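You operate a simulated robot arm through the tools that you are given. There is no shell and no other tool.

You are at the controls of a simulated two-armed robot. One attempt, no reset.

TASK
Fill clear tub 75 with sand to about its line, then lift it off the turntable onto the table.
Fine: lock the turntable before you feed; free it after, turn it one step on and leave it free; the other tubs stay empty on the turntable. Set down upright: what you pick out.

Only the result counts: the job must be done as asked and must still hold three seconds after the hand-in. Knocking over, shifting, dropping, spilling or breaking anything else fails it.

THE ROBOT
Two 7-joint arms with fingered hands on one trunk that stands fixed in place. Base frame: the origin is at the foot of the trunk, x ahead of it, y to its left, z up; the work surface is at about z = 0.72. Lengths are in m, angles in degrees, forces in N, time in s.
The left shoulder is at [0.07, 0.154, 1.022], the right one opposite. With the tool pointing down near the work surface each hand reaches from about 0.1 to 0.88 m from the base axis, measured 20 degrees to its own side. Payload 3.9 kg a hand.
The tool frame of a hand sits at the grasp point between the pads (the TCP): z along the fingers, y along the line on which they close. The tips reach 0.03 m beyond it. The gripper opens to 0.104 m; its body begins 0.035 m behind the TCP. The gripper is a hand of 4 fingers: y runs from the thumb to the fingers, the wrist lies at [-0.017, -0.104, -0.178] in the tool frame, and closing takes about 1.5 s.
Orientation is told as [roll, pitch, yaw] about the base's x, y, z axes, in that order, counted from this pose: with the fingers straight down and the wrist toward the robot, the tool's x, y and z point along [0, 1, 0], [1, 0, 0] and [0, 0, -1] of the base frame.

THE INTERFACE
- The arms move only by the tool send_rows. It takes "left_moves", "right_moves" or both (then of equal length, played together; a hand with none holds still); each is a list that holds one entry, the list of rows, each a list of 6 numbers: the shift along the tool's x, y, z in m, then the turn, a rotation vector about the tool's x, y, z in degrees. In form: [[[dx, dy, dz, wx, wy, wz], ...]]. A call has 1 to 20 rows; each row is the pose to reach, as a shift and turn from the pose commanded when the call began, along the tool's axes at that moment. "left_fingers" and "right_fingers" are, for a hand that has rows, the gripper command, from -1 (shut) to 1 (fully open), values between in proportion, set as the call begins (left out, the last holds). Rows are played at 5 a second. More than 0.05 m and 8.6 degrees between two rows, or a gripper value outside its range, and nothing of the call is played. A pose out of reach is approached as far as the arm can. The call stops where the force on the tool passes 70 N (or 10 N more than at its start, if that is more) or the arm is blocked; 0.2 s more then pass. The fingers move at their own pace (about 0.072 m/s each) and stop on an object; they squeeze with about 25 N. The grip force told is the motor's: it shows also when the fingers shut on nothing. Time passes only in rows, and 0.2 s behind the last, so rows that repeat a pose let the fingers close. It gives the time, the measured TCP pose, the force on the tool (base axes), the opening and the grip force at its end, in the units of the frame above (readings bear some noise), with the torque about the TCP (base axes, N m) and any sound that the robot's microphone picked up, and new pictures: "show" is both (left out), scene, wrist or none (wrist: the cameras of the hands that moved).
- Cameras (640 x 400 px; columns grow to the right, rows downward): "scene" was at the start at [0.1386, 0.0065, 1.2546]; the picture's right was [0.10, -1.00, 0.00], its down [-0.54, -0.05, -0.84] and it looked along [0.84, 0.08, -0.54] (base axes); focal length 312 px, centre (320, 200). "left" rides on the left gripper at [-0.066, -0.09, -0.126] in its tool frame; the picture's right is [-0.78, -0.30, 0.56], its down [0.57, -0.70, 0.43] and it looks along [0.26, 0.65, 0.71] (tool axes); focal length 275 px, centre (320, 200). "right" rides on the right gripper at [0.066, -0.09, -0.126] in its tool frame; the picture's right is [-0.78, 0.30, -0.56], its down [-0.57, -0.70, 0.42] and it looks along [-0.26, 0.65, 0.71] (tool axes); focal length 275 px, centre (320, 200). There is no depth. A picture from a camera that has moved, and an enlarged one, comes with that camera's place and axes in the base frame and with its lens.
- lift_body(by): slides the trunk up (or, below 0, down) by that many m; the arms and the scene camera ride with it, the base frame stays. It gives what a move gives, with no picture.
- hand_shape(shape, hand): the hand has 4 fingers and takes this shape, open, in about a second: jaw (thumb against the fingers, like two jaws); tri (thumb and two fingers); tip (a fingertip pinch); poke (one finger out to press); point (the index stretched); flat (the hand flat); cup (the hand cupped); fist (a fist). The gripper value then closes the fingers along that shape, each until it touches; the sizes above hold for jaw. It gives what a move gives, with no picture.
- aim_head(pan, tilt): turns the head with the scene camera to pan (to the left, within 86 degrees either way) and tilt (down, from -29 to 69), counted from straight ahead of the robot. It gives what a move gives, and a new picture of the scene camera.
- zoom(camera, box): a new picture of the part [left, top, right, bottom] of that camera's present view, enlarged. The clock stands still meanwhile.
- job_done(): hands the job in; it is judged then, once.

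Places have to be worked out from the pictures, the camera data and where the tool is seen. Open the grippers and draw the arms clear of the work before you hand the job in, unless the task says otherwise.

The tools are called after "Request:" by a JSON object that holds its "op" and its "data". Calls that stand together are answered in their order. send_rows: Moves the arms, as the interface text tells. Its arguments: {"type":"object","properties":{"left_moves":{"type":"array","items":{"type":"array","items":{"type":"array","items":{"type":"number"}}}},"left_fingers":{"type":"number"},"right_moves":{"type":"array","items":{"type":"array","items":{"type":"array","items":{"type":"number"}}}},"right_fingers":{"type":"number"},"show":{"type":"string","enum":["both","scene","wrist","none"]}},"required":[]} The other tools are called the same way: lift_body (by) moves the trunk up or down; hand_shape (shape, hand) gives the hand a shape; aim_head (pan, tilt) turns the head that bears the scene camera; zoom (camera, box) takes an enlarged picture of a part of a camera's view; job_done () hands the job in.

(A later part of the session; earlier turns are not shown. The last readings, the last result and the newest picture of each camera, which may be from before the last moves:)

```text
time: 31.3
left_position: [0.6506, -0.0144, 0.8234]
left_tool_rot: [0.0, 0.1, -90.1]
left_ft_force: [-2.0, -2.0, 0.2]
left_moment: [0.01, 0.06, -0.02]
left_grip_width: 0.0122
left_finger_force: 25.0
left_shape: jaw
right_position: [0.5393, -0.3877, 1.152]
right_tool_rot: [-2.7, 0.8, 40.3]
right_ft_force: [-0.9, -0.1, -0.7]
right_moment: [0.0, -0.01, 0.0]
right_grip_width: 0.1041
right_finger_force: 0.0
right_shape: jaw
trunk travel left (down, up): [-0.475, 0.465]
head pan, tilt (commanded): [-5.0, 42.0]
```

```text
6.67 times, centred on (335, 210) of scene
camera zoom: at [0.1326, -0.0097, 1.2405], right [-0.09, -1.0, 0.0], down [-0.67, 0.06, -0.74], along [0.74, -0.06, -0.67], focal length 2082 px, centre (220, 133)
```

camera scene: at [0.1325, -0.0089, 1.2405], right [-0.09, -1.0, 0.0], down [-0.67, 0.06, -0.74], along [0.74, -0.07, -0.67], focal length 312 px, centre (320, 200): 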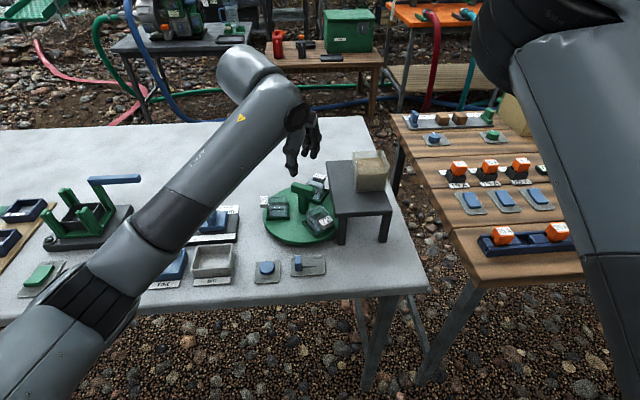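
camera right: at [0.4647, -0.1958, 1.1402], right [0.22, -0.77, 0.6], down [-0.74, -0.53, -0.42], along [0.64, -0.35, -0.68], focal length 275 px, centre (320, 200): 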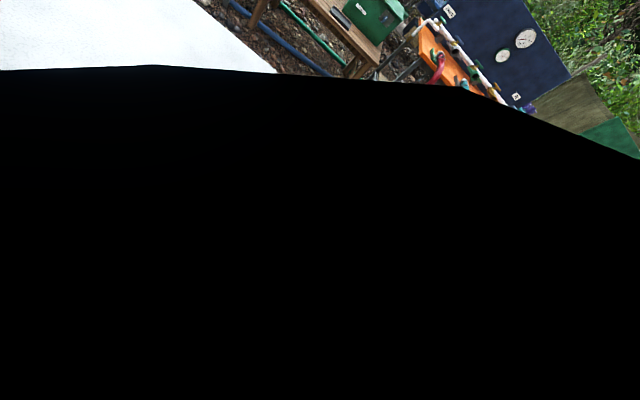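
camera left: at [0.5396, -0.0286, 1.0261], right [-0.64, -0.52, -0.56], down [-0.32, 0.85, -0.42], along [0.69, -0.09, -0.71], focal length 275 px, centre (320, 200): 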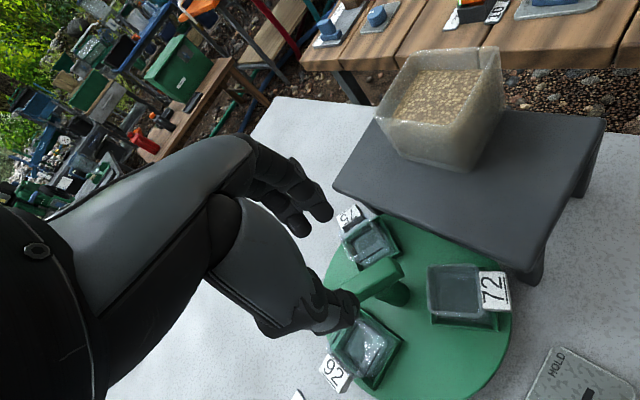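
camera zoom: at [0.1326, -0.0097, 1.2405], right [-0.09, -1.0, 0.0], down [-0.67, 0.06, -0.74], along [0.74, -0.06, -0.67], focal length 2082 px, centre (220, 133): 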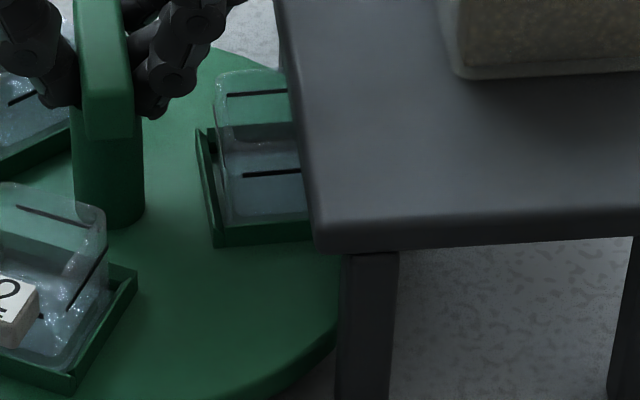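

The tub's holder is aligned with the stand direction to within about 1 degree. I release the bar gently and raise the hand.

Request:
{"op": "send_rows", "data": {"left_moves": [[[0, 0, 0, 0, 0, 0], [0, 0, 0, 0, 0, 0], [0, 0, 0, 0, 0, 0], [0, 0, -0.01, 0, 0, 0], [0, 0, -0.03, 0, 0, 0], [0, 0, -0.06, 0, 0, 0], [0, 0, -0.1, 0, 0, 0]]], "left_fingers": -0.1, "show": "none"}}

Request:
{"op": "zoom", "data": {"camera": "scene", "box": [250, 160, 360, 260]}}

Request:
{"op": "zoom", "data": {"camera": "left", "box": [240, 60, 600, 400]}}

```text
time: 32.9
left_position: [0.6496, -0.0152, 0.922]
left_tool_rot: [0.1, 0.2, -90.0]
left_ft_force: [0.2, -0.2, 0.0]
left_moment: [0.0, -0.03, -0.02]
left_grip_width: 0.0467
left_finger_force: 0.0
left_shape: jaw
right_position: [0.5398, -0.3875, 1.1527]
right_tool_rot: [-2.7, 0.9, 40.2]
right_ft_force: [-0.1, 0.5, 0.1]
right_moment: [0.01, 0.0, 0.0]
right_grip_width: 0.104
right_finger_force: 0.2
right_shape: jaw
trunk travel left (down, up): [-0.475, 0.465]
head pan, tilt (commanded): [-5.0, 42.0]
```

```text
4.00 times, centred on (305, 210) of scene
camera zoom: at [0.1323, -0.0099, 1.2405], right [-0.09, -1.0, 0.0], down [-0.67, 0.06, -0.74], along [0.74, -0.06, -0.67], focal length 1249 px, centre (380, 160)
```

zoom: 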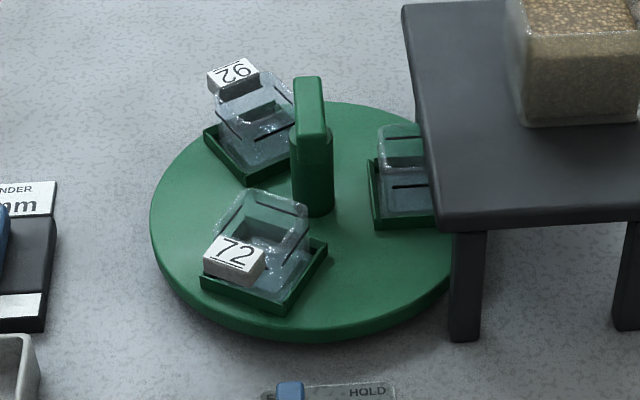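

```text
1.18 times, centred on (420, 230) of left
camera zoom: at [0.5846, 0.0744, 1.0494], right [-0.78, 0.3, -0.56], down [0.57, 0.7, -0.42], along [0.27, -0.65, -0.72], focal length 324 px, centre (202, 165)
```

zoom: 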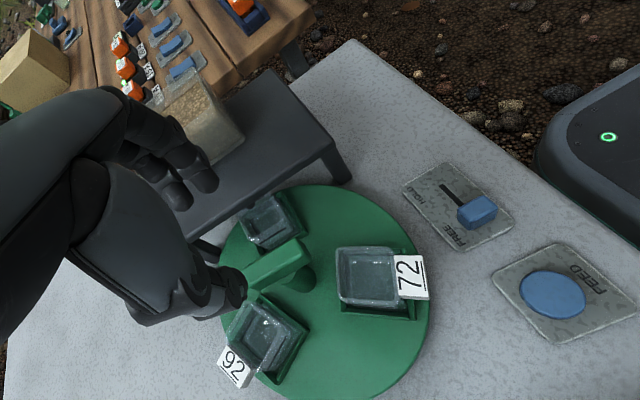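

The hand is clear. I check the alignment again now that the turntable is loose.

Request:
{"op": "zoom", "data": {"camera": "scene", "box": [300, 180, 370, 240]}}

Request:
{"op": "zoom", "data": {"camera": "left", "box": [340, 190, 500, 350]}}

```text
6.67 times, centred on (335, 210) of scene
camera zoom: at [0.1323, -0.0099, 1.2405], right [-0.09, -1.0, 0.0], down [-0.67, 0.06, -0.74], along [0.74, -0.06, -0.67], focal length 2082 px, centre (220, 133)
```

zoom: 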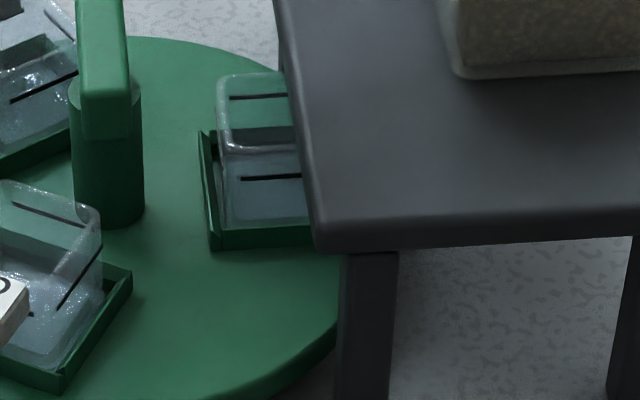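

```text
2.50 times, centred on (420, 270) of left
camera zoom: at [0.5846, 0.0744, 1.0494], right [-0.78, 0.3, -0.56], down [0.57, 0.7, -0.42], along [0.27, -0.65, -0.72], focal length 688 px, centre (70, 25)
```

zoom: 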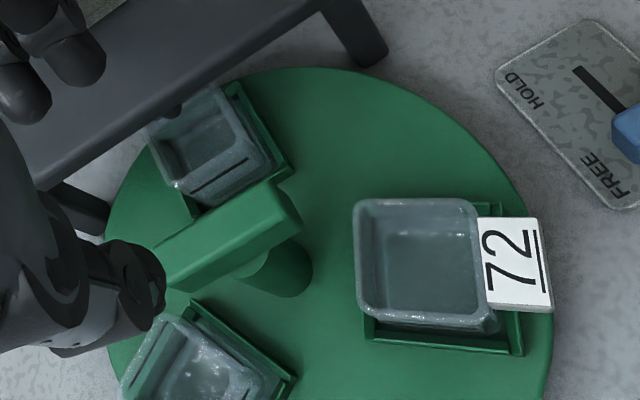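

I notice a small dark shape at the stand edge over tub 75 in the left view. I zoom in on it.

Request:
{"op": "zoom", "data": {"camera": "left", "box": [340, 205, 410, 275]}}

```text
5.71 times, centred on (375, 240) of left
camera zoom: at [0.5846, 0.0744, 1.0494], right [-0.78, 0.3, -0.56], down [0.57, 0.7, -0.42], along [0.27, -0.65, -0.72], focal length 1573 px, centre (6, -29)
```

zoom: 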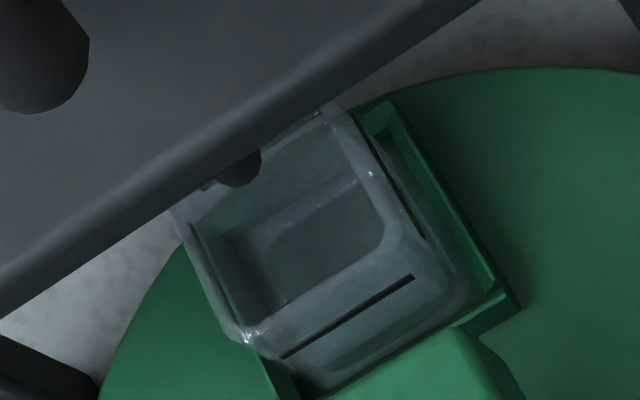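

A dark nozzle sits under the stand edge right above tub 75, which confirms the feed position and the alignment to within about 2 degrees. Next I take the left hand back toward the slider to lock it.

Request:
{"op": "send_rows", "data": {"left_moves": [[[-0.01, -0.005, -0.01, 0, 0, -7.5], [-0.03, -0.01, -0.015, 0, 0, -15], [-0.05, -0.015, -0.015, 0, 0, -22.5], [-0.07, -0.02, -0.01, 0, 0, -30], [-0.09, -0.025, 0, 0, 0, -37.5], [-0.115, -0.03, 0, 0, 0, -45], [-0.135, -0.037, 0, 0, 0, -52.5], [-0.1565, -0.0427, 0, 0, 0, -60]]], "show": "none"}}

Request:
{"op": "hand_shape", "data": {"shape": "poke", "hand": "left"}}

Request:
{"op": "zoom", "data": {"camera": "right", "box": [40, 40, 240, 180]}}

```text
time: 34.7
left_position: [0.4936, 0.0284, 0.9246]
left_tool_rot: [0.0, -0.1, -29.8]
left_ft_force: [-0.2, 0.6, 0.2]
left_moment: [0.01, -0.01, 0.03]
left_grip_width: 0.0461
left_finger_force: 0.0
left_shape: jaw
right_position: [0.5394, -0.3875, 1.1528]
right_tool_rot: [-2.7, 0.8, 40.2]
right_ft_force: [0.6, -0.2, -0.5]
right_moment: [0.01, -0.06, 0.01]
right_grip_width: 0.104
right_finger_force: 0.0
right_shape: jaw
trunk travel left (down, up): [-0.475, 0.465]
head pan, tilt (commanded): [-5.0, 42.0]
```

```text
time: 35.6
left_position: [0.4941, 0.0296, 0.9229]
left_tool_rot: [0.1, 0.0, -30.0]
left_ft_force: [0.3, -0.5, 1.0]
left_moment: [-0.01, 0.0, 0.0]
left_grip_width: 0.0001
left_finger_force: 0.0
left_shape: poke
right_position: [0.5391, -0.3868, 1.1524]
right_tool_rot: [-2.7, 1.0, 40.3]
right_ft_force: [1.0, 0.1, -0.2]
right_moment: [-0.01, 0.01, -0.01]
right_grip_width: 0.1039
right_finger_force: 0.0
right_shape: jaw
trunk travel left (down, up): [-0.475, 0.465]
head pan, tilt (commanded): [-5.0, 42.0]
```

```text
2.86 times, centred on (140, 110) of right
camera zoom: at [0.4266, -0.3892, 1.2772], right [0.72, -0.37, 0.59], down [-0.16, -0.91, -0.39], along [0.68, 0.18, -0.71], focal length 786 px, centre (834, 457)
```

zoom: 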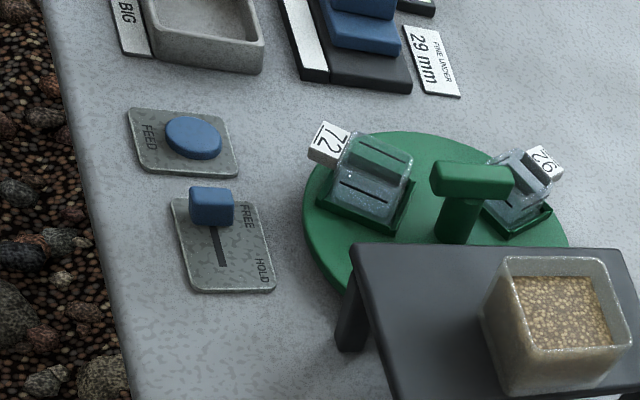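

The view is clear. I tilt the fingertip forward as before and come down to just above the knob's left side.

Request:
{"op": "send_rows", "data": {"left_moves": [[[-0.0005, 0, 0.02, -5, 0, 0], [-0.001, 0, 0.045, -10, 0, 0], [-0.0015, 0, 0.07, -16, 0, 0], [-0.002, 0, 0.093, -21, 0, 0]]], "show": "none"}}

Request:
{"op": "zoom", "data": {"camera": "right", "box": [40, 40, 180, 140]}}

Request:
{"op": "zoom", "data": {"camera": "left", "box": [240, 150, 480, 390]}}

```text
time: 36.6
left_position: [0.4932, 0.0276, 0.8296]
left_tool_rot: [0.2, -21.2, -30.1]
left_ft_force: [-0.4, -0.1, 0.2]
left_moment: [0.01, -0.04, 0.03]
left_grip_width: 0.0
left_finger_force: 0.1
left_shape: poke
right_position: [0.5396, -0.3867, 1.153]
right_tool_rot: [-2.8, 0.9, 40.2]
right_ft_force: [-0.1, -0.1, -0.6]
right_moment: [-0.03, 0.0, 0.0]
right_grip_width: 0.1036
right_finger_force: 0.1
right_shape: jaw
trunk travel left (down, up): [-0.475, 0.465]
head pan, tilt (commanded): [-5.0, 42.0]
```

```text
4.00 times, centred on (110, 90) of right
camera zoom: at [0.4264, -0.3887, 1.2775], right [0.72, -0.37, 0.59], down [-0.16, -0.91, -0.39], along [0.68, 0.18, -0.71], focal length 1101 px, centre (1160, 640)
```

zoom: 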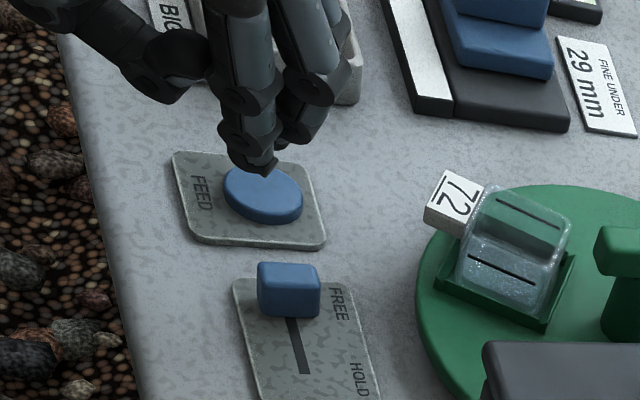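

```text
1.67 times, centred on (360, 270) of left
camera zoom: at [0.3488, 0.0344, 0.9151], right [-0.45, -0.63, -0.63], down [-0.15, 0.75, -0.65], along [0.88, -0.2, -0.43], focal length 459 px, centre (253, 83)
```

zoom: 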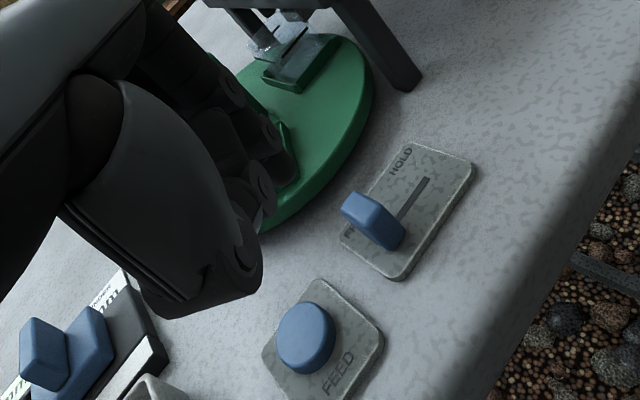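

The tip will land about 5 mm left of the knob's face. I add 4 mm of margin and lower to z 0.74.

Request:
{"op": "send_rows", "data": {"left_moves": [[[0.0035, -0.0019, -0.0007, 0, 0, 0], [0.0035, -0.009, 0.018, 0, 0, 0], [0.0035, -0.0162, 0.0367, 0, 0, 0], [0.0035, -0.0234, 0.0553, 0, 0, 0]]], "show": "none"}}

Request:
{"op": "zoom", "data": {"camera": "right", "box": [40, 40, 180, 140]}}

Request:
{"op": "zoom", "data": {"camera": "left", "box": [240, 150, 480, 390]}}

```text
time: 37.6
left_position: [0.493, 0.0307, 0.77]
left_tool_rot: [0.2, -21.1, -30.0]
left_ft_force: [-0.6, -0.5, 0.7]
left_moment: [-0.04, -0.01, 0.02]
left_grip_width: 0.0
left_finger_force: 0.0
left_shape: poke
right_position: [0.5397, -0.3871, 1.1527]
right_tool_rot: [-2.7, 0.9, 40.2]
right_ft_force: [-0.4, 0.2, -0.2]
right_moment: [0.0, 0.0, 0.01]
right_grip_width: 0.1039
right_finger_force: 0.0
right_shape: jaw
trunk travel left (down, up): [-0.475, 0.465]
head pan, tilt (commanded): [-5.0, 42.0]
```

```text
4.00 times, centred on (110, 90) of right
camera zoom: at [0.4266, -0.3891, 1.2773], right [0.72, -0.37, 0.59], down [-0.16, -0.91, -0.39], along [0.68, 0.18, -0.71], focal length 1101 px, centre (1160, 640)
```

zoom: 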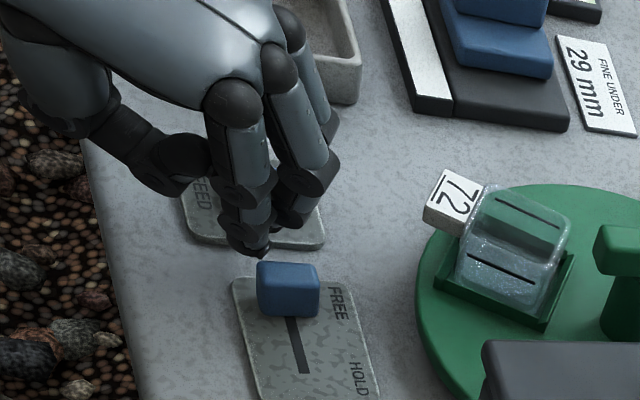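

```text
1.67 times, centred on (360, 270) of left
camera zoom: at [0.349, 0.0385, 0.8553], right [-0.45, -0.63, -0.63], down [-0.15, 0.75, -0.65], along [0.88, -0.2, -0.43], focal length 459 px, centre (253, 83)
```

zoom: 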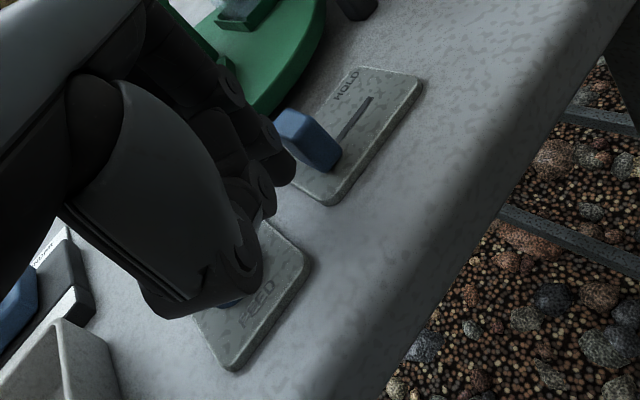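

The tip is on the knob's left side with no force, clear of FEED. I shift 4 mm forward and push the knob toward HOLD.

Request:
{"op": "send_rows", "data": {"left_moves": [[[0.002, 0.0032, 0.0012, 0, 0, 0], [-0.0041, 0.0065, 0.0025, 0, 0, 0], [-0.0101, 0.0098, 0.0037, 0, 0, 0], [-0.0162, 0.013, 0.005, 0, 0, 0], [-0.0222, 0.0163, 0.0062, 0, 0, 0], [-0.0283, 0.0196, 0.0075, 0, 0, 0], [-0.0326, 0.0219, 0.0084, 0, 0, 0]]], "show": "none"}}

Request:
{"op": "zoom", "data": {"camera": "right", "box": [40, 40, 180, 140]}}

Request:
{"op": "zoom", "data": {"camera": "left", "box": [240, 150, 480, 390]}}

```text
time: 39.2
left_position: [0.4972, -0.0097, 0.7705]
left_tool_rot: [0.1, -20.9, -30.0]
left_ft_force: [0.1, 1.7, -1.2]
left_moment: [0.02, 0.0, -0.01]
left_grip_width: 0.0
left_finger_force: 0.0
left_shape: poke
right_position: [0.5396, -0.3876, 1.1522]
right_tool_rot: [-2.8, 0.8, 40.2]
right_ft_force: [0.0, 0.6, 0.3]
right_moment: [0.02, 0.02, -0.03]
right_grip_width: 0.1038
right_finger_force: 0.0
right_shape: jaw
trunk travel left (down, up): [-0.475, 0.465]
head pan, tilt (commanded): [-5.0, 42.0]
```

```text
4.00 times, centred on (110, 90) of right
camera zoom: at [0.4266, -0.3887, 1.2774], right [0.72, -0.37, 0.59], down [-0.16, -0.91, -0.39], along [0.68, 0.18, -0.71], focal length 1101 px, centre (1160, 640)
```

zoom: 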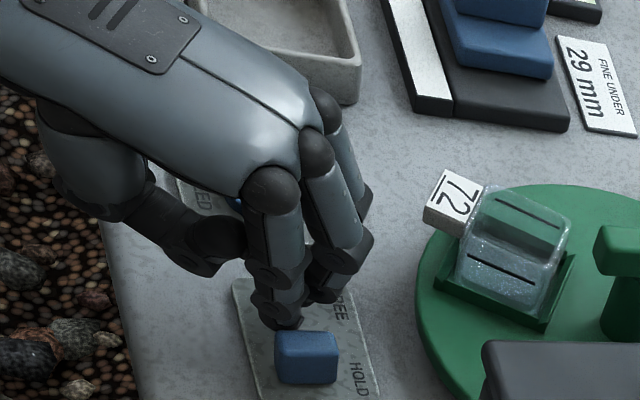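

```text
1.67 times, centred on (360, 270) of left
camera zoom: at [0.3536, -0.0016, 0.8554], right [-0.45, -0.63, -0.63], down [-0.15, 0.75, -0.65], along [0.88, -0.2, -0.43], focal length 459 px, centre (253, 83)
```

zoom: 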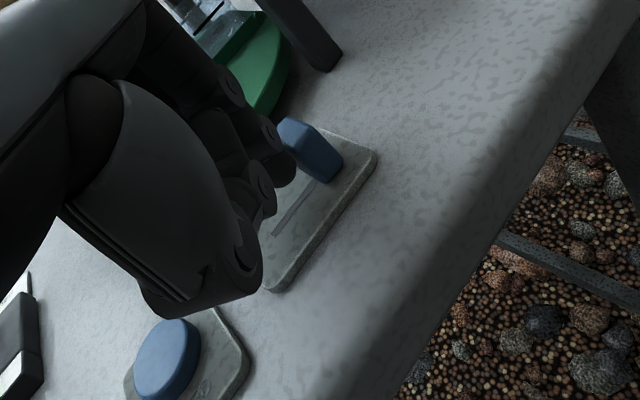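

The knob is most of the way. I push a further 8 mm in small steps until it meets the HOLD stop.

Request:
{"op": "send_rows", "data": {"left_moves": [[[-0.0022, 0.0012, 0.0004, 0, 0, 0], [-0.0043, 0.0023, 0.0009, 0, 0, 0], [-0.0061, 0.0033, 0.0013, 0, 0, 0], [-0.0069, 0.0037, 0.0014, 0, 0, 0], [-0.0069, 0.0037, 0.0014, 0, 0, 0]]], "show": "none"}}

Request:
{"op": "zoom", "data": {"camera": "right", "box": [40, 40, 180, 140]}}

Request:
{"op": "zoom", "data": {"camera": "left", "box": [240, 150, 480, 390]}}

```text
time: 40.4
left_position: [0.4993, -0.0118, 0.7712]
left_tool_rot: [0.1, -21.1, -29.7]
left_ft_force: [7.0, 32.0, 4.1]
left_moment: [0.58, -0.13, 0.28]
left_grip_width: 0.0
left_finger_force: 0.0
left_shape: poke
right_position: [0.5382, -0.3822, 1.1533]
right_tool_rot: [-2.8, 1.0, 40.3]
right_ft_force: [0.0, -0.1, -0.1]
right_moment: [0.0, -0.03, 0.0]
right_grip_width: 0.1041
right_finger_force: 0.1
right_shape: jaw
trunk travel left (down, up): [-0.475, 0.465]
head pan, tilt (commanded): [-5.0, 42.0]
```

```text
4.00 times, centred on (110, 90) of right
camera zoom: at [0.4271, -0.384, 1.2787], right [0.72, -0.37, 0.59], down [-0.16, -0.91, -0.38], along [0.68, 0.18, -0.71], focal length 1101 px, centre (1160, 640)
```

zoom: 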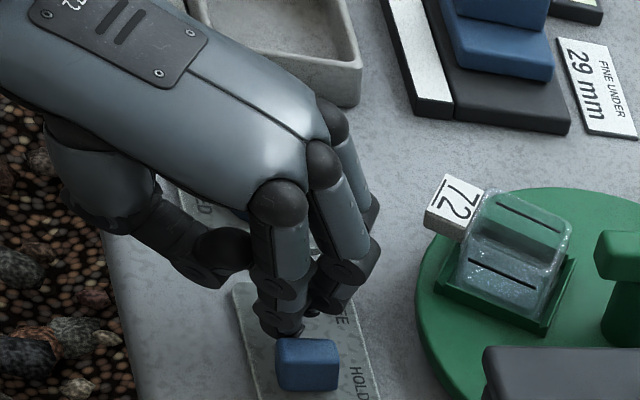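

```text
1.67 times, centred on (360, 270) of left
camera zoom: at [0.3551, -0.0053, 0.8551], right [-0.45, -0.64, -0.63], down [-0.15, 0.75, -0.65], along [0.88, -0.2, -0.43], focal length 459 px, centre (253, 83)
```

zoom: 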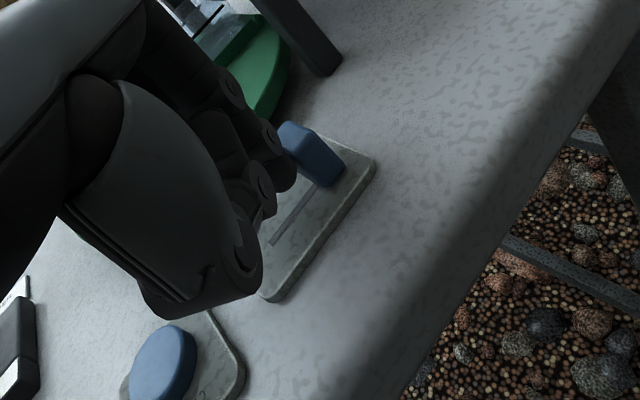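

The knob stopped at 32 N. I back off and rise to check its position against the starting picture.

Request:
{"op": "send_rows", "data": {"left_moves": [[[0.006, -0.0033, -0.0013, 0, 0, 0], [0.012, -0.0065, -0.0025, 0, 0, 0], [0.012, 0.008, -0.04, 0, 0, 0], [0.02, 0.018, -0.077, 0, 0, 0], [0.05, 0.02, -0.11, 0, 0, 0], [0.08, 0.025, -0.14, 0, 0, 0]]], "show": "none"}}

Request:
{"op": "zoom", "data": {"camera": "right", "box": [40, 40, 180, 140]}}

Request:
{"op": "zoom", "data": {"camera": "left", "box": [240, 100, 560, 390]}}

Request:
{"op": "zoom", "data": {"camera": "scene", "box": [240, 160, 370, 290]}}

```text
time: 41.8
left_position: [0.5139, 0.0672, 0.9093]
left_tool_rot: [0.1, -20.9, -30.1]
left_ft_force: [0.2, 0.0, -0.8]
left_moment: [-0.01, -0.02, 0.0]
left_grip_width: 0.0
left_finger_force: 0.1
left_shape: poke
right_position: [0.5389, -0.3863, 1.1522]
right_tool_rot: [-2.7, 1.0, 40.1]
right_ft_force: [-0.4, 0.3, -0.1]
right_moment: [-0.03, 0.02, 0.01]
right_grip_width: 0.1039
right_finger_force: 0.0
right_shape: jaw
trunk travel left (down, up): [-0.475, 0.465]
head pan, tilt (commanded): [-5.0, 42.0]
```

```text
4.00 times, centred on (110, 90) of right
camera zoom: at [0.4268, -0.3885, 1.2772], right [0.72, -0.37, 0.59], down [-0.16, -0.91, -0.39], along [0.68, 0.18, -0.71], focal length 1101 px, centre (1160, 640)
```

zoom: 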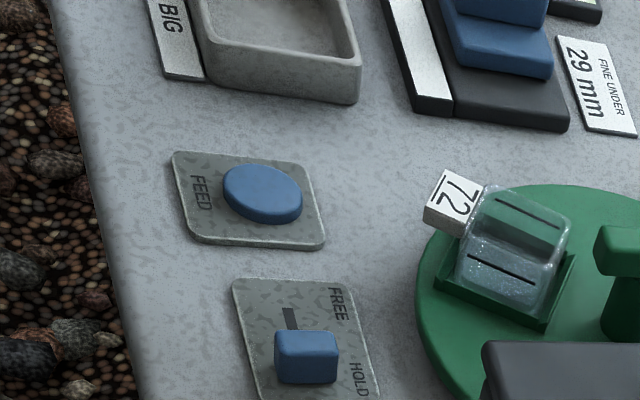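

```text
1.38 times, centred on (400, 245) of left
camera zoom: at [0.3698, 0.0734, 0.9945], right [-0.46, -0.63, -0.63], down [-0.15, 0.75, -0.65], along [0.88, -0.2, -0.43], focal length 380 px, centre (210, 138)
```

zoom: 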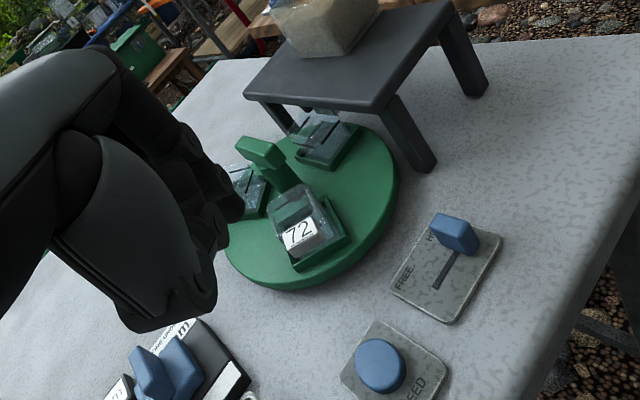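

```text
3.08 times, centred on (305, 225) of scene
camera zoom: at [0.1332, -0.0088, 1.2404], right [-0.09, -1.0, 0.0], down [-0.67, 0.06, -0.74], along [0.74, -0.07, -0.67], focal length 961 px, centre (366, 123)
```

zoom: 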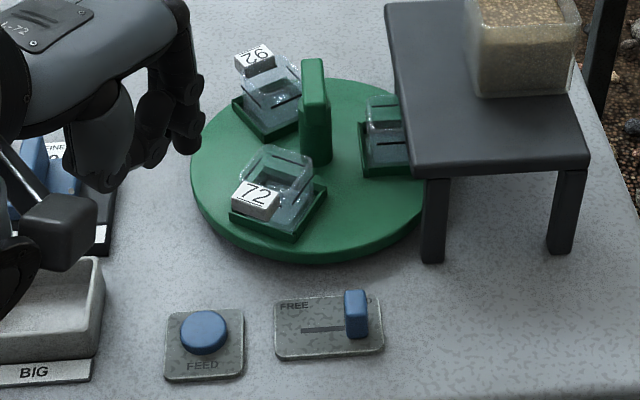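

The knob is fully back at HOLD, matching the start picture. I bring the index above the FEED button at about (0.508, 0.059).

Request:
{"op": "send_rows", "data": {"left_moves": [[[-0.003, -0.012, 0.025, 0, 0, 0], [-0.006, -0.024, 0.05, 0, 0, 0], [-0.0085, -0.038, 0.077, 0, 0, 0], [-0.0101, -0.05, 0.1, 0, 0, 0], [-0.0101, -0.056, 0.1123, 0, 0, 0]]], "show": "none"}}

Request:
{"op": "zoom", "data": {"camera": "right", "box": [40, 30, 180, 130]}}

Request:
{"op": "zoom", "data": {"camera": "left", "box": [240, 100, 560, 390]}}

Request:
{"op": "zoom", "data": {"camera": "scene", "box": [240, 160, 370, 290]}}

```text
time: 43.0
left_position: [0.4977, 0.0642, 0.7836]
left_tool_rot: [0.1, -21.0, -30.1]
left_ft_force: [-0.2, 0.0, 0.6]
left_moment: [0.01, -0.01, 0.02]
left_grip_width: 0.0
left_finger_force: 0.0
left_shape: poke
right_position: [0.54, -0.3868, 1.1514]
right_tool_rot: [-2.7, 0.8, 40.3]
right_ft_force: [0.1, -0.4, 0.0]
right_moment: [-0.03, -0.01, -0.01]
right_grip_width: 0.1038
right_finger_force: 0.0
right_shape: jaw
trunk travel left (down, up): [-0.475, 0.465]
head pan, tilt (commanded): [-5.0, 42.0]
```

```text
4.00 times, centred on (110, 80) of right
camera zoom: at [0.4267, -0.3888, 1.2772], right [0.72, -0.37, 0.59], down [-0.16, -0.91, -0.39], along [0.68, 0.18, -0.71], focal length 1101 px, centre (1160, 680)
```

zoom: 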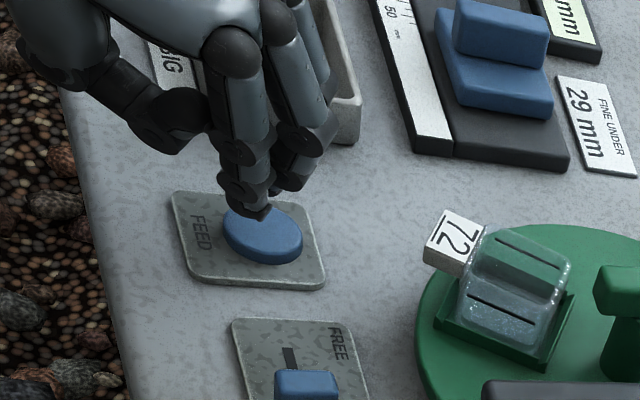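

```text
1.38 times, centred on (400, 245) of left
camera zoom: at [0.3543, 0.0706, 0.8693], right [-0.45, -0.63, -0.63], down [-0.15, 0.75, -0.65], along [0.88, -0.2, -0.43], focal length 380 px, centre (210, 138)
```

zoom: 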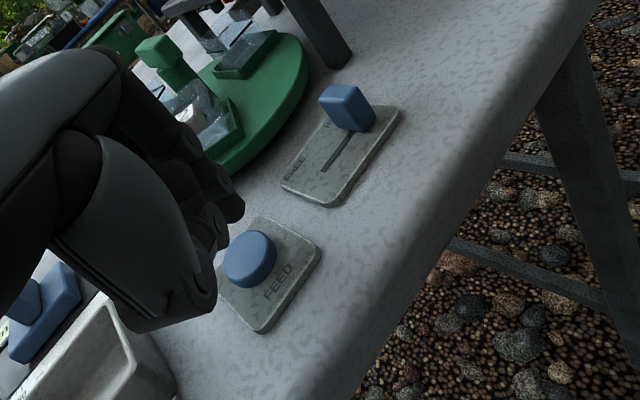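

```text
3.08 times, centred on (305, 225) of scene
camera zoom: at [0.133, -0.0092, 1.2405], right [-0.09, -1.0, 0.0], down [-0.67, 0.06, -0.74], along [0.74, -0.06, -0.67], focal length 961 px, centre (366, 123)
```

zoom: 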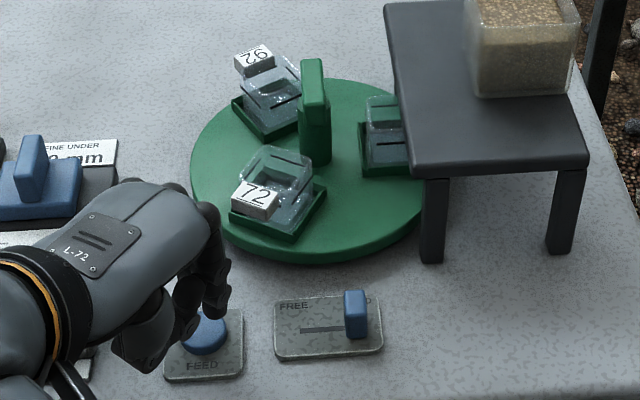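

The tip is over the button. I lower to near contact first, stopping just above the top.

Request:
{"op": "send_rows", "data": {"left_moves": [[[0, -0.0036, 0.0093, 0, 0, 0], [0, -0.0061, 0.0159, 0, 0, 0]]], "show": "none"}}

Request:
{"op": "zoom", "data": {"camera": "right", "box": [70, 60, 130, 110]}}

Request:
{"op": "zoom", "data": {"camera": "scene", "box": [310, 180, 350, 230]}}

```text
time: 43.6
left_position: [0.4983, 0.0641, 0.7675]
left_tool_rot: [0.1, -21.0, -30.0]
left_ft_force: [-0.1, 0.5, 0.2]
left_moment: [0.02, 0.04, -0.04]
left_grip_width: 0.0001
left_finger_force: 0.0
left_shape: poke
right_position: [0.5392, -0.3875, 1.1521]
right_tool_rot: [-2.7, 1.0, 40.3]
right_ft_force: [-0.6, 0.2, -0.3]
right_moment: [-0.02, 0.02, 0.02]
right_grip_width: 0.1039
right_finger_force: 0.1
right_shape: jaw
trunk travel left (down, up): [-0.475, 0.465]
head pan, tilt (commanded): [-5.0, 42.0]
```

```text
8.00 times, centred on (100, 85) of right
camera zoom: at [0.4266, -0.3889, 1.2772], right [0.72, -0.37, 0.59], down [-0.16, -0.91, -0.39], along [0.68, 0.18, -0.71], focal length 2202 px, centre (2080, 1120)
```

zoom: 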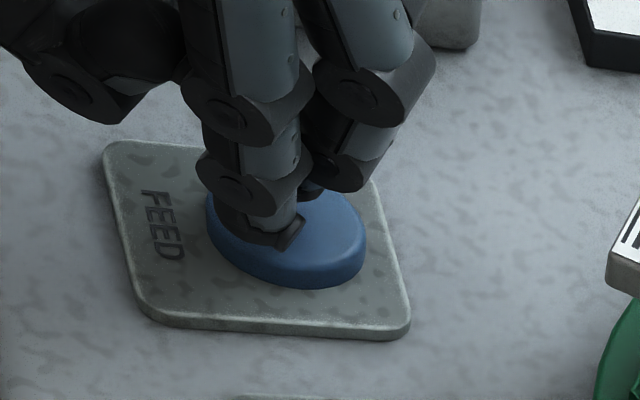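

```text
8.00 times, centred on (330, 205) of scene
camera zoom: at [0.133, -0.0092, 1.2405], right [-0.09, -1.0, 0.0], down [-0.67, 0.06, -0.74], along [0.74, -0.06, -0.67], focal length 2499 px, centre (240, 160)
```

zoom: 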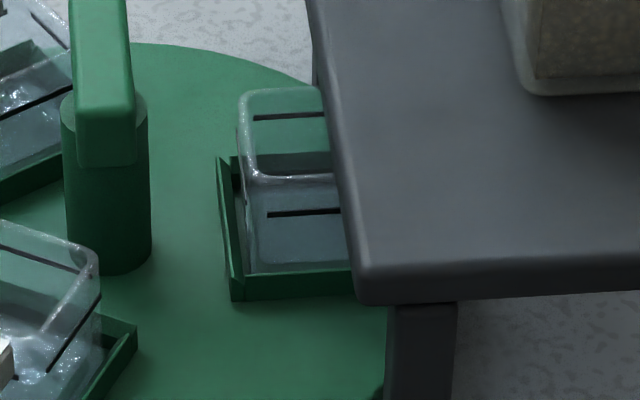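

The tip is just above the button and the tub's line is clearly visible. I do one short press and release, then look.

Request:
{"op": "send_rows", "data": {"left_moves": [[[0, -0.0025, 0.0065, 0, 0, 0], [0, 0.001, -0.003, 0, 0, 0]]], "show": "none"}}

Request:
{"op": "zoom", "data": {"camera": "right", "box": [70, 60, 130, 110]}}

Request:
{"op": "zoom", "data": {"camera": "scene", "box": [310, 180, 350, 230]}}

```text
time: 44.2
left_position: [0.4991, 0.0641, 0.7706]
left_tool_rot: [0.2, -20.9, -30.1]
left_ft_force: [0.4, 0.3, 0.5]
left_moment: [0.0, 0.01, 0.02]
left_grip_width: 0.0
left_finger_force: 0.0
left_shape: poke
right_position: [0.5397, -0.3886, 1.1523]
right_tool_rot: [-2.7, 0.9, 40.1]
right_ft_force: [-1.2, 0.2, -0.3]
right_moment: [0.01, -0.01, 0.02]
right_grip_width: 0.1039
right_finger_force: 0.1
right_shape: jaw
trunk travel left (down, up): [-0.475, 0.465]
head pan, tilt (commanded): [-5.0, 42.0]
heard: click
```

```text
8.00 times, centred on (100, 85) of right
camera zoom: at [0.4267, -0.389, 1.2771], right [0.72, -0.37, 0.59], down [-0.16, -0.91, -0.39], along [0.68, 0.18, -0.71], focal length 2202 px, centre (2080, 1120)
```

zoom: 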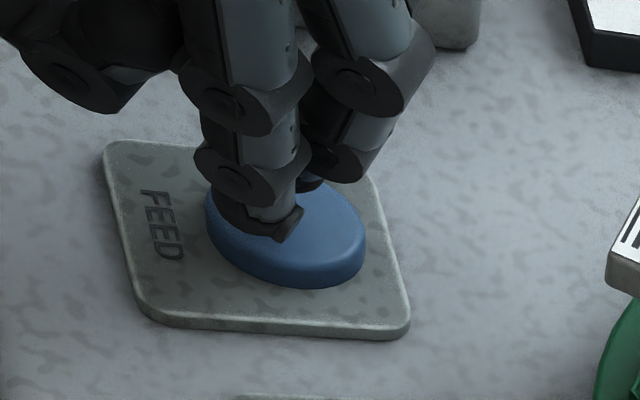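

```text
8.00 times, centred on (330, 205) of scene
camera zoom: at [0.133, -0.0093, 1.2404], right [-0.09, -1.0, 0.0], down [-0.67, 0.06, -0.74], along [0.74, -0.06, -0.67], focal length 2499 px, centre (240, 160)
```

zoom: 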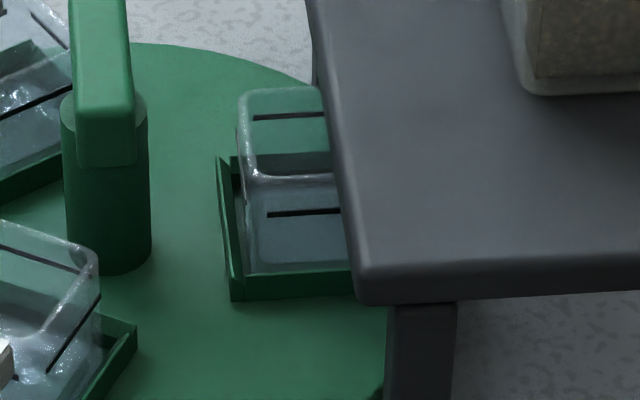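

A click was heard. No sand is visible yet, so I wait a second and look again.

Request:
{"op": "send_rows", "data": {"left_moves": [[[0, 0, 0, 0, 0, 0], [0, 0, 0, 0, 0, 0], [0, 0, 0, 0, 0, 0], [0, 0, 0, 0, 0, 0]]], "show": "none"}}

Request:
{"op": "zoom", "data": {"camera": "scene", "box": [310, 180, 350, 230]}}

Request:
{"op": "zoom", "data": {"camera": "left", "box": [330, 80, 450, 180]}}

```text
time: 45.2
left_position: [0.4977, 0.0636, 0.7693]
left_tool_rot: [0.1, -21.0, -30.0]
left_ft_force: [-0.2, 0.2, 0.7]
left_moment: [0.0, -0.02, -0.02]
left_grip_width: 0.0002
left_finger_force: 0.0
left_shape: poke
right_position: [0.5396, -0.3877, 1.1517]
right_tool_rot: [-2.7, 0.9, 40.2]
right_ft_force: [-0.6, -0.4, 0.0]
right_moment: [0.0, -0.01, -0.01]
right_grip_width: 0.104
right_finger_force: 0.1
right_shape: jaw
trunk travel left (down, up): [-0.475, 0.465]
head pan, tilt (commanded): [-5.0, 42.0]
```

```text
8.00 times, centred on (330, 205) of scene
camera zoom: at [0.133, -0.0092, 1.2405], right [-0.09, -1.0, 0.0], down [-0.67, 0.06, -0.74], along [0.74, -0.06, -0.67], focal length 2499 px, centre (240, 160)
```

zoom: 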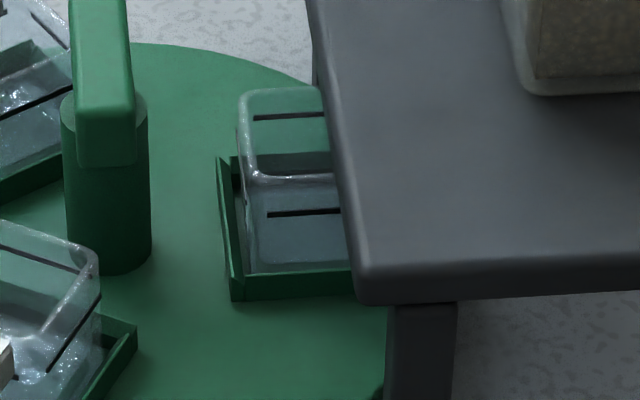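

```text
4.00 times, centred on (390, 130) of left
camera zoom: at [0.3542, 0.0705, 0.8561], right [-0.45, -0.63, -0.63], down [-0.15, 0.75, -0.65], along [0.88, -0.2, -0.43], focal length 1101 px, centre (40, 480)
```

zoom: 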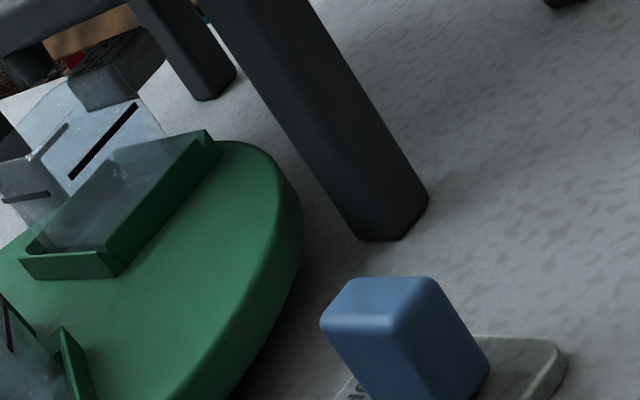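

No sand yet. I look at the spout and the tub from the left camera in more detail.

Request:
{"op": "zoom", "data": {"camera": "left", "box": [290, 70, 390, 170]}}

Request:
{"op": "zoom", "data": {"camera": "scene", "box": [320, 130, 420, 230]}}

```text
4.00 times, centred on (340, 120) of left
camera zoom: at [0.3542, 0.0705, 0.8561], right [-0.45, -0.63, -0.63], down [-0.15, 0.75, -0.65], along [0.88, -0.2, -0.43], focal length 1101 px, centre (240, 520)
```

zoom: 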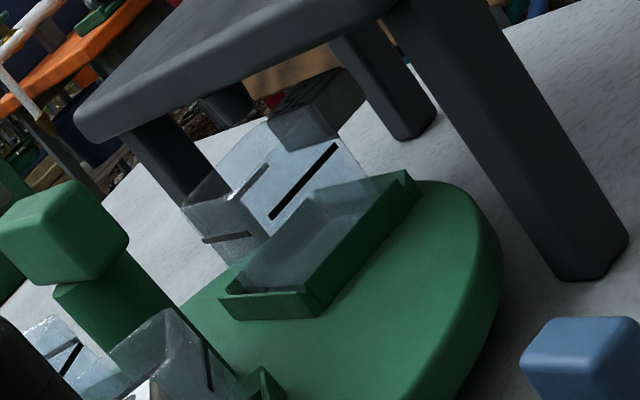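

```text
4.00 times, centred on (370, 180) of scene
camera zoom: at [0.133, -0.0092, 1.2405], right [-0.09, -1.0, 0.0], down [-0.67, 0.06, -0.74], along [0.74, -0.06, -0.67], focal length 1249 px, centre (120, 280)
```

zoom: 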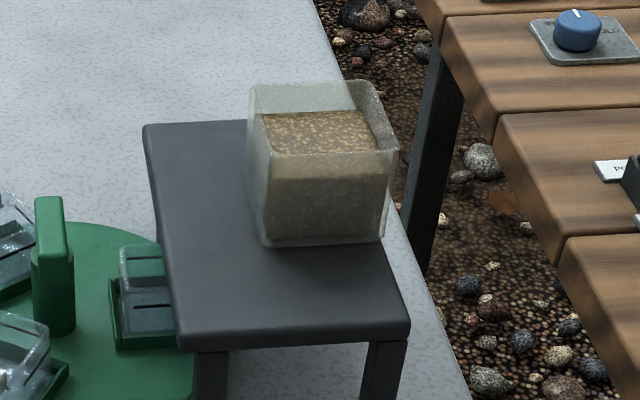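

The left camera shows the nozzle right over tub 75 and the fill line on its wall; it is a good view for watching the level. I press and hold for about 0.6 s this time, then release.

Request:
{"op": "send_rows", "data": {"left_moves": [[[0, -0.0035, 0.0093, 0, 0, 0], [0, -0.0035, 0.0093, 0, 0, 0], [0, -0.0035, 0.0093, 0, 0, 0], [0, 0, 0, 0, 0, 0]]], "show": "none"}}

Request:
{"op": "zoom", "data": {"camera": "left", "box": [290, 70, 390, 170]}}

Request:
{"op": "zoom", "data": {"camera": "scene", "box": [310, 180, 350, 230]}}

```text
time: 46.2
left_position: [0.4991, 0.0622, 0.7718]
left_tool_rot: [0.2, -21.0, -30.0]
left_ft_force: [1.2, 0.2, 0.5]
left_moment: [0.03, -0.02, 0.0]
left_grip_width: 0.0002
left_finger_force: 0.1
left_shape: poke
right_position: [0.5392, -0.3868, 1.1512]
right_tool_rot: [-2.6, 0.9, 40.2]
right_ft_force: [0.0, 0.6, 0.7]
right_moment: [-0.05, -0.03, 0.0]
right_grip_width: 0.104
right_finger_force: 0.1
right_shape: jaw
trunk travel left (down, up): [-0.475, 0.465]
head pan, tilt (commanded): [-5.0, 42.0]
heard: click
```

```text
4.00 times, centred on (340, 120) of left
camera zoom: at [0.3546, 0.0703, 0.8563], right [-0.45, -0.63, -0.63], down [-0.15, 0.75, -0.65], along [0.88, -0.2, -0.43], focal length 1101 px, centre (240, 520)
```

zoom: 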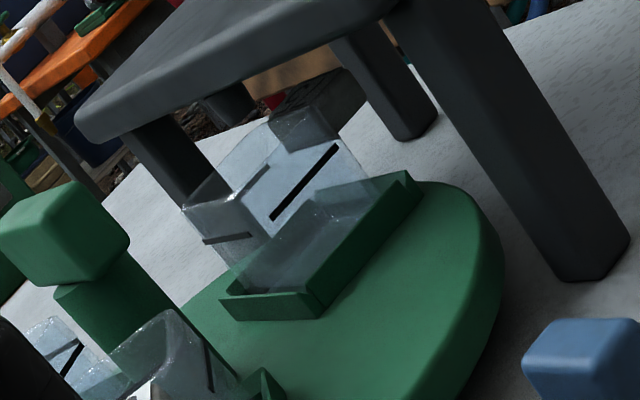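

```text
8.00 times, centred on (330, 205) of scene
camera zoom: at [0.133, -0.0093, 1.2404], right [-0.09, -1.0, 0.0], down [-0.67, 0.06, -0.74], along [0.74, -0.06, -0.67], focal length 2499 px, centre (240, 160)
```

zoom: 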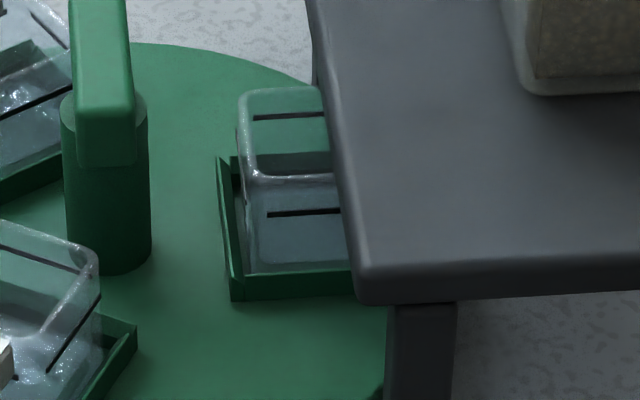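

Still nothing visible. I press and hold for about 2 s and look while it is still held.

Request:
{"op": "send_rows", "data": {"left_moves": [[[0, -0.0035, 0.0093, 0, 0, 0], [0, -0.0035, 0.0093, 0, 0, 0], [0, -0.0035, 0.0093, 0, 0, 0], [0, -0.0035, 0.0093, 0, 0, 0], [0, -0.0035, 0.0093, 0, 0, 0], [0, -0.0035, 0.0093, 0, 0, 0], [0, -0.0035, 0.0093, 0, 0, 0]]], "show": "none"}}

Request:
{"op": "zoom", "data": {"camera": "left", "box": [290, 70, 390, 170]}}

Request:
{"op": "zoom", "data": {"camera": "scene", "box": [310, 180, 350, 230]}}

```text
time: 47.8
left_position: [0.4972, 0.0618, 0.7603]
left_tool_rot: [0.1, -21.0, -30.0]
left_ft_force: [0.7, 1.1, 2.3]
left_moment: [0.01, -0.05, -0.02]
left_grip_width: 0.0
left_finger_force: 0.0
left_shape: poke
right_position: [0.5393, -0.3863, 1.1526]
right_tool_rot: [-2.7, 1.0, 40.1]
right_ft_force: [0.0, 0.4, 0.3]
right_moment: [0.02, -0.03, -0.03]
right_grip_width: 0.1041
right_finger_force: 0.0
right_shape: jaw
trunk travel left (down, up): [-0.475, 0.465]
head pan, tilt (commanded): [-5.0, 42.0]
heard: click
```

```text
4.00 times, centred on (340, 120) of left
camera zoom: at [0.3545, 0.0702, 0.8463], right [-0.45, -0.63, -0.63], down [-0.15, 0.75, -0.65], along [0.88, -0.2, -0.43], focal length 1101 px, centre (240, 520)
```

zoom: 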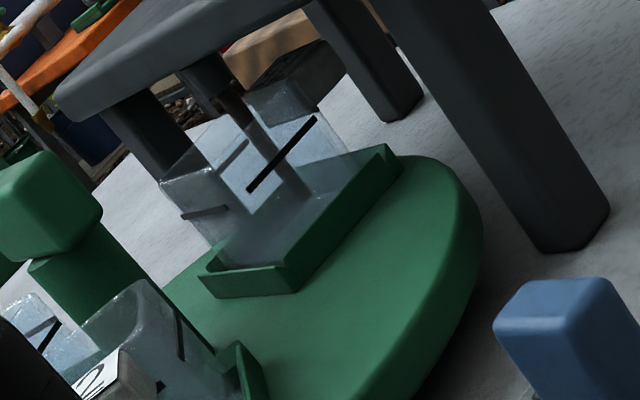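

```text
8.00 times, centred on (330, 205) of scene
camera zoom: at [0.1328, -0.0092, 1.2405], right [-0.09, -1.0, 0.0], down [-0.67, 0.06, -0.74], along [0.74, -0.06, -0.67], focal length 2499 px, centre (240, 160)
```

zoom: 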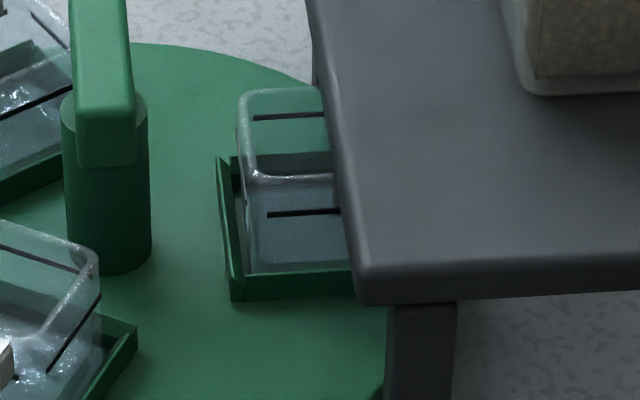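

A stream of sand is now falling from the nozzle into tub 75. I keep holding for another second and check the level.

Request:
{"op": "send_rows", "data": {"left_moves": [[[0, 0, 0, 0, 0, 0], [0, 0, 0, 0, 0, 0], [0, 0, 0, 0, 0, 0], [0, 0, 0, 0, 0, 0]]], "show": "none"}}

Request:
{"op": "zoom", "data": {"camera": "left", "box": [290, 70, 390, 170]}}

Request:
{"op": "zoom", "data": {"camera": "scene", "box": [310, 180, 350, 230]}}

```text
time: 48.8
left_position: [0.4986, 0.0629, 0.7611]
left_tool_rot: [0.0, -20.9, -30.1]
left_ft_force: [-0.1, 0.0, 2.3]
left_moment: [-0.01, -0.06, 0.0]
left_grip_width: 0.0
left_finger_force: 0.1
left_shape: poke
right_position: [0.5397, -0.3861, 1.1521]
right_tool_rot: [-2.7, 0.9, 40.2]
right_ft_force: [-0.6, 0.6, -0.4]
right_moment: [-0.01, -0.04, 0.05]
right_grip_width: 0.104
right_finger_force: 0.0
right_shape: jaw
trunk travel left (down, up): [-0.475, 0.465]
head pan, tilt (commanded): [-5.0, 42.0]
```

```text
4.00 times, centred on (340, 120) of left
camera zoom: at [0.3545, 0.0702, 0.8463], right [-0.45, -0.63, -0.63], down [-0.15, 0.75, -0.65], along [0.88, -0.2, -0.43], focal length 1101 px, centre (240, 520)
```

zoom: 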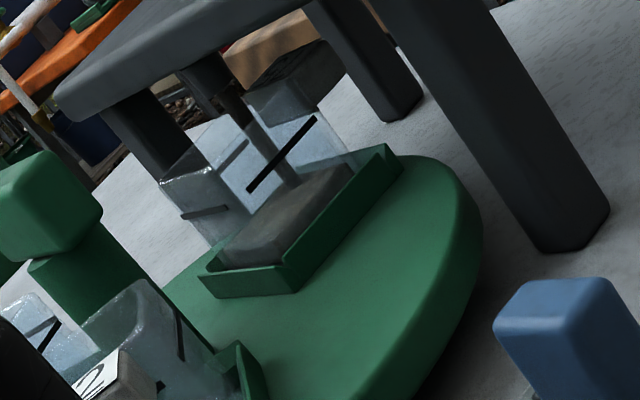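

```text
8.00 times, centred on (330, 205) of scene
camera zoom: at [0.1328, -0.0092, 1.2405], right [-0.09, -1.0, 0.0], down [-0.67, 0.06, -0.74], along [0.74, -0.06, -0.67], focal length 2499 px, centre (240, 160)
```

zoom: 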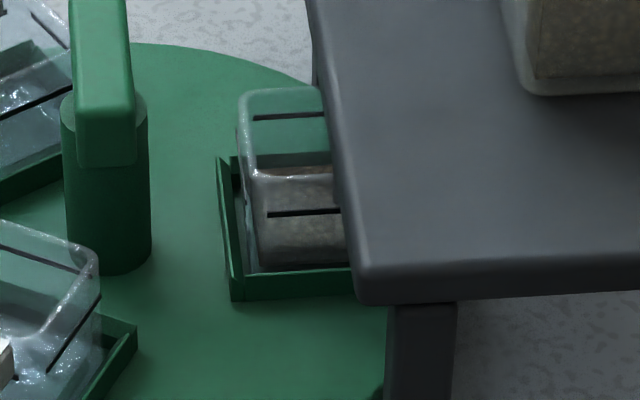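

Sand is building up quickly: about a third or more after a second. I zoom in closer before continuing.

Request:
{"op": "zoom", "data": {"camera": "left", "box": [320, 85, 375, 150]}}

Request:
{"op": "zoom", "data": {"camera": "scene", "box": [325, 185, 350, 225]}}

```text
6.15 times, centred on (348, 118) of left
camera zoom: at [0.3545, 0.0702, 0.8463], right [-0.45, -0.63, -0.63], down [-0.15, 0.75, -0.65], along [0.88, -0.2, -0.43], focal length 1694 px, centre (151, 708)
```

zoom: 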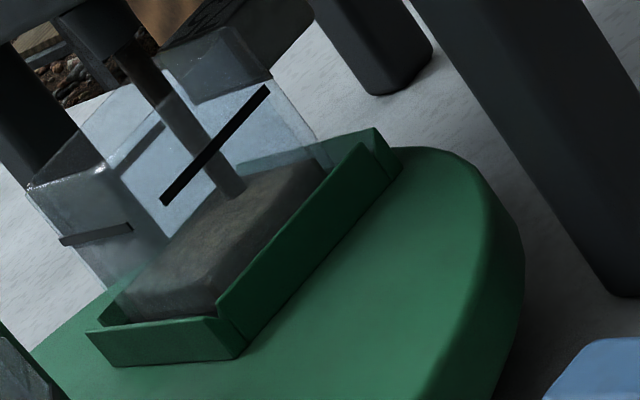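

```text
10.00 times, centred on (338, 205) of scene
camera zoom: at [0.1328, -0.0092, 1.2405], right [-0.09, -1.0, 0.0], down [-0.67, 0.06, -0.74], along [0.74, -0.06, -0.67], focal length 3123 px, centre (145, 150)
```

zoom: 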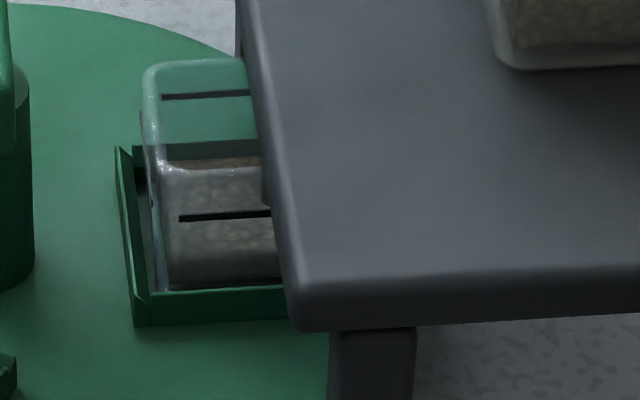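

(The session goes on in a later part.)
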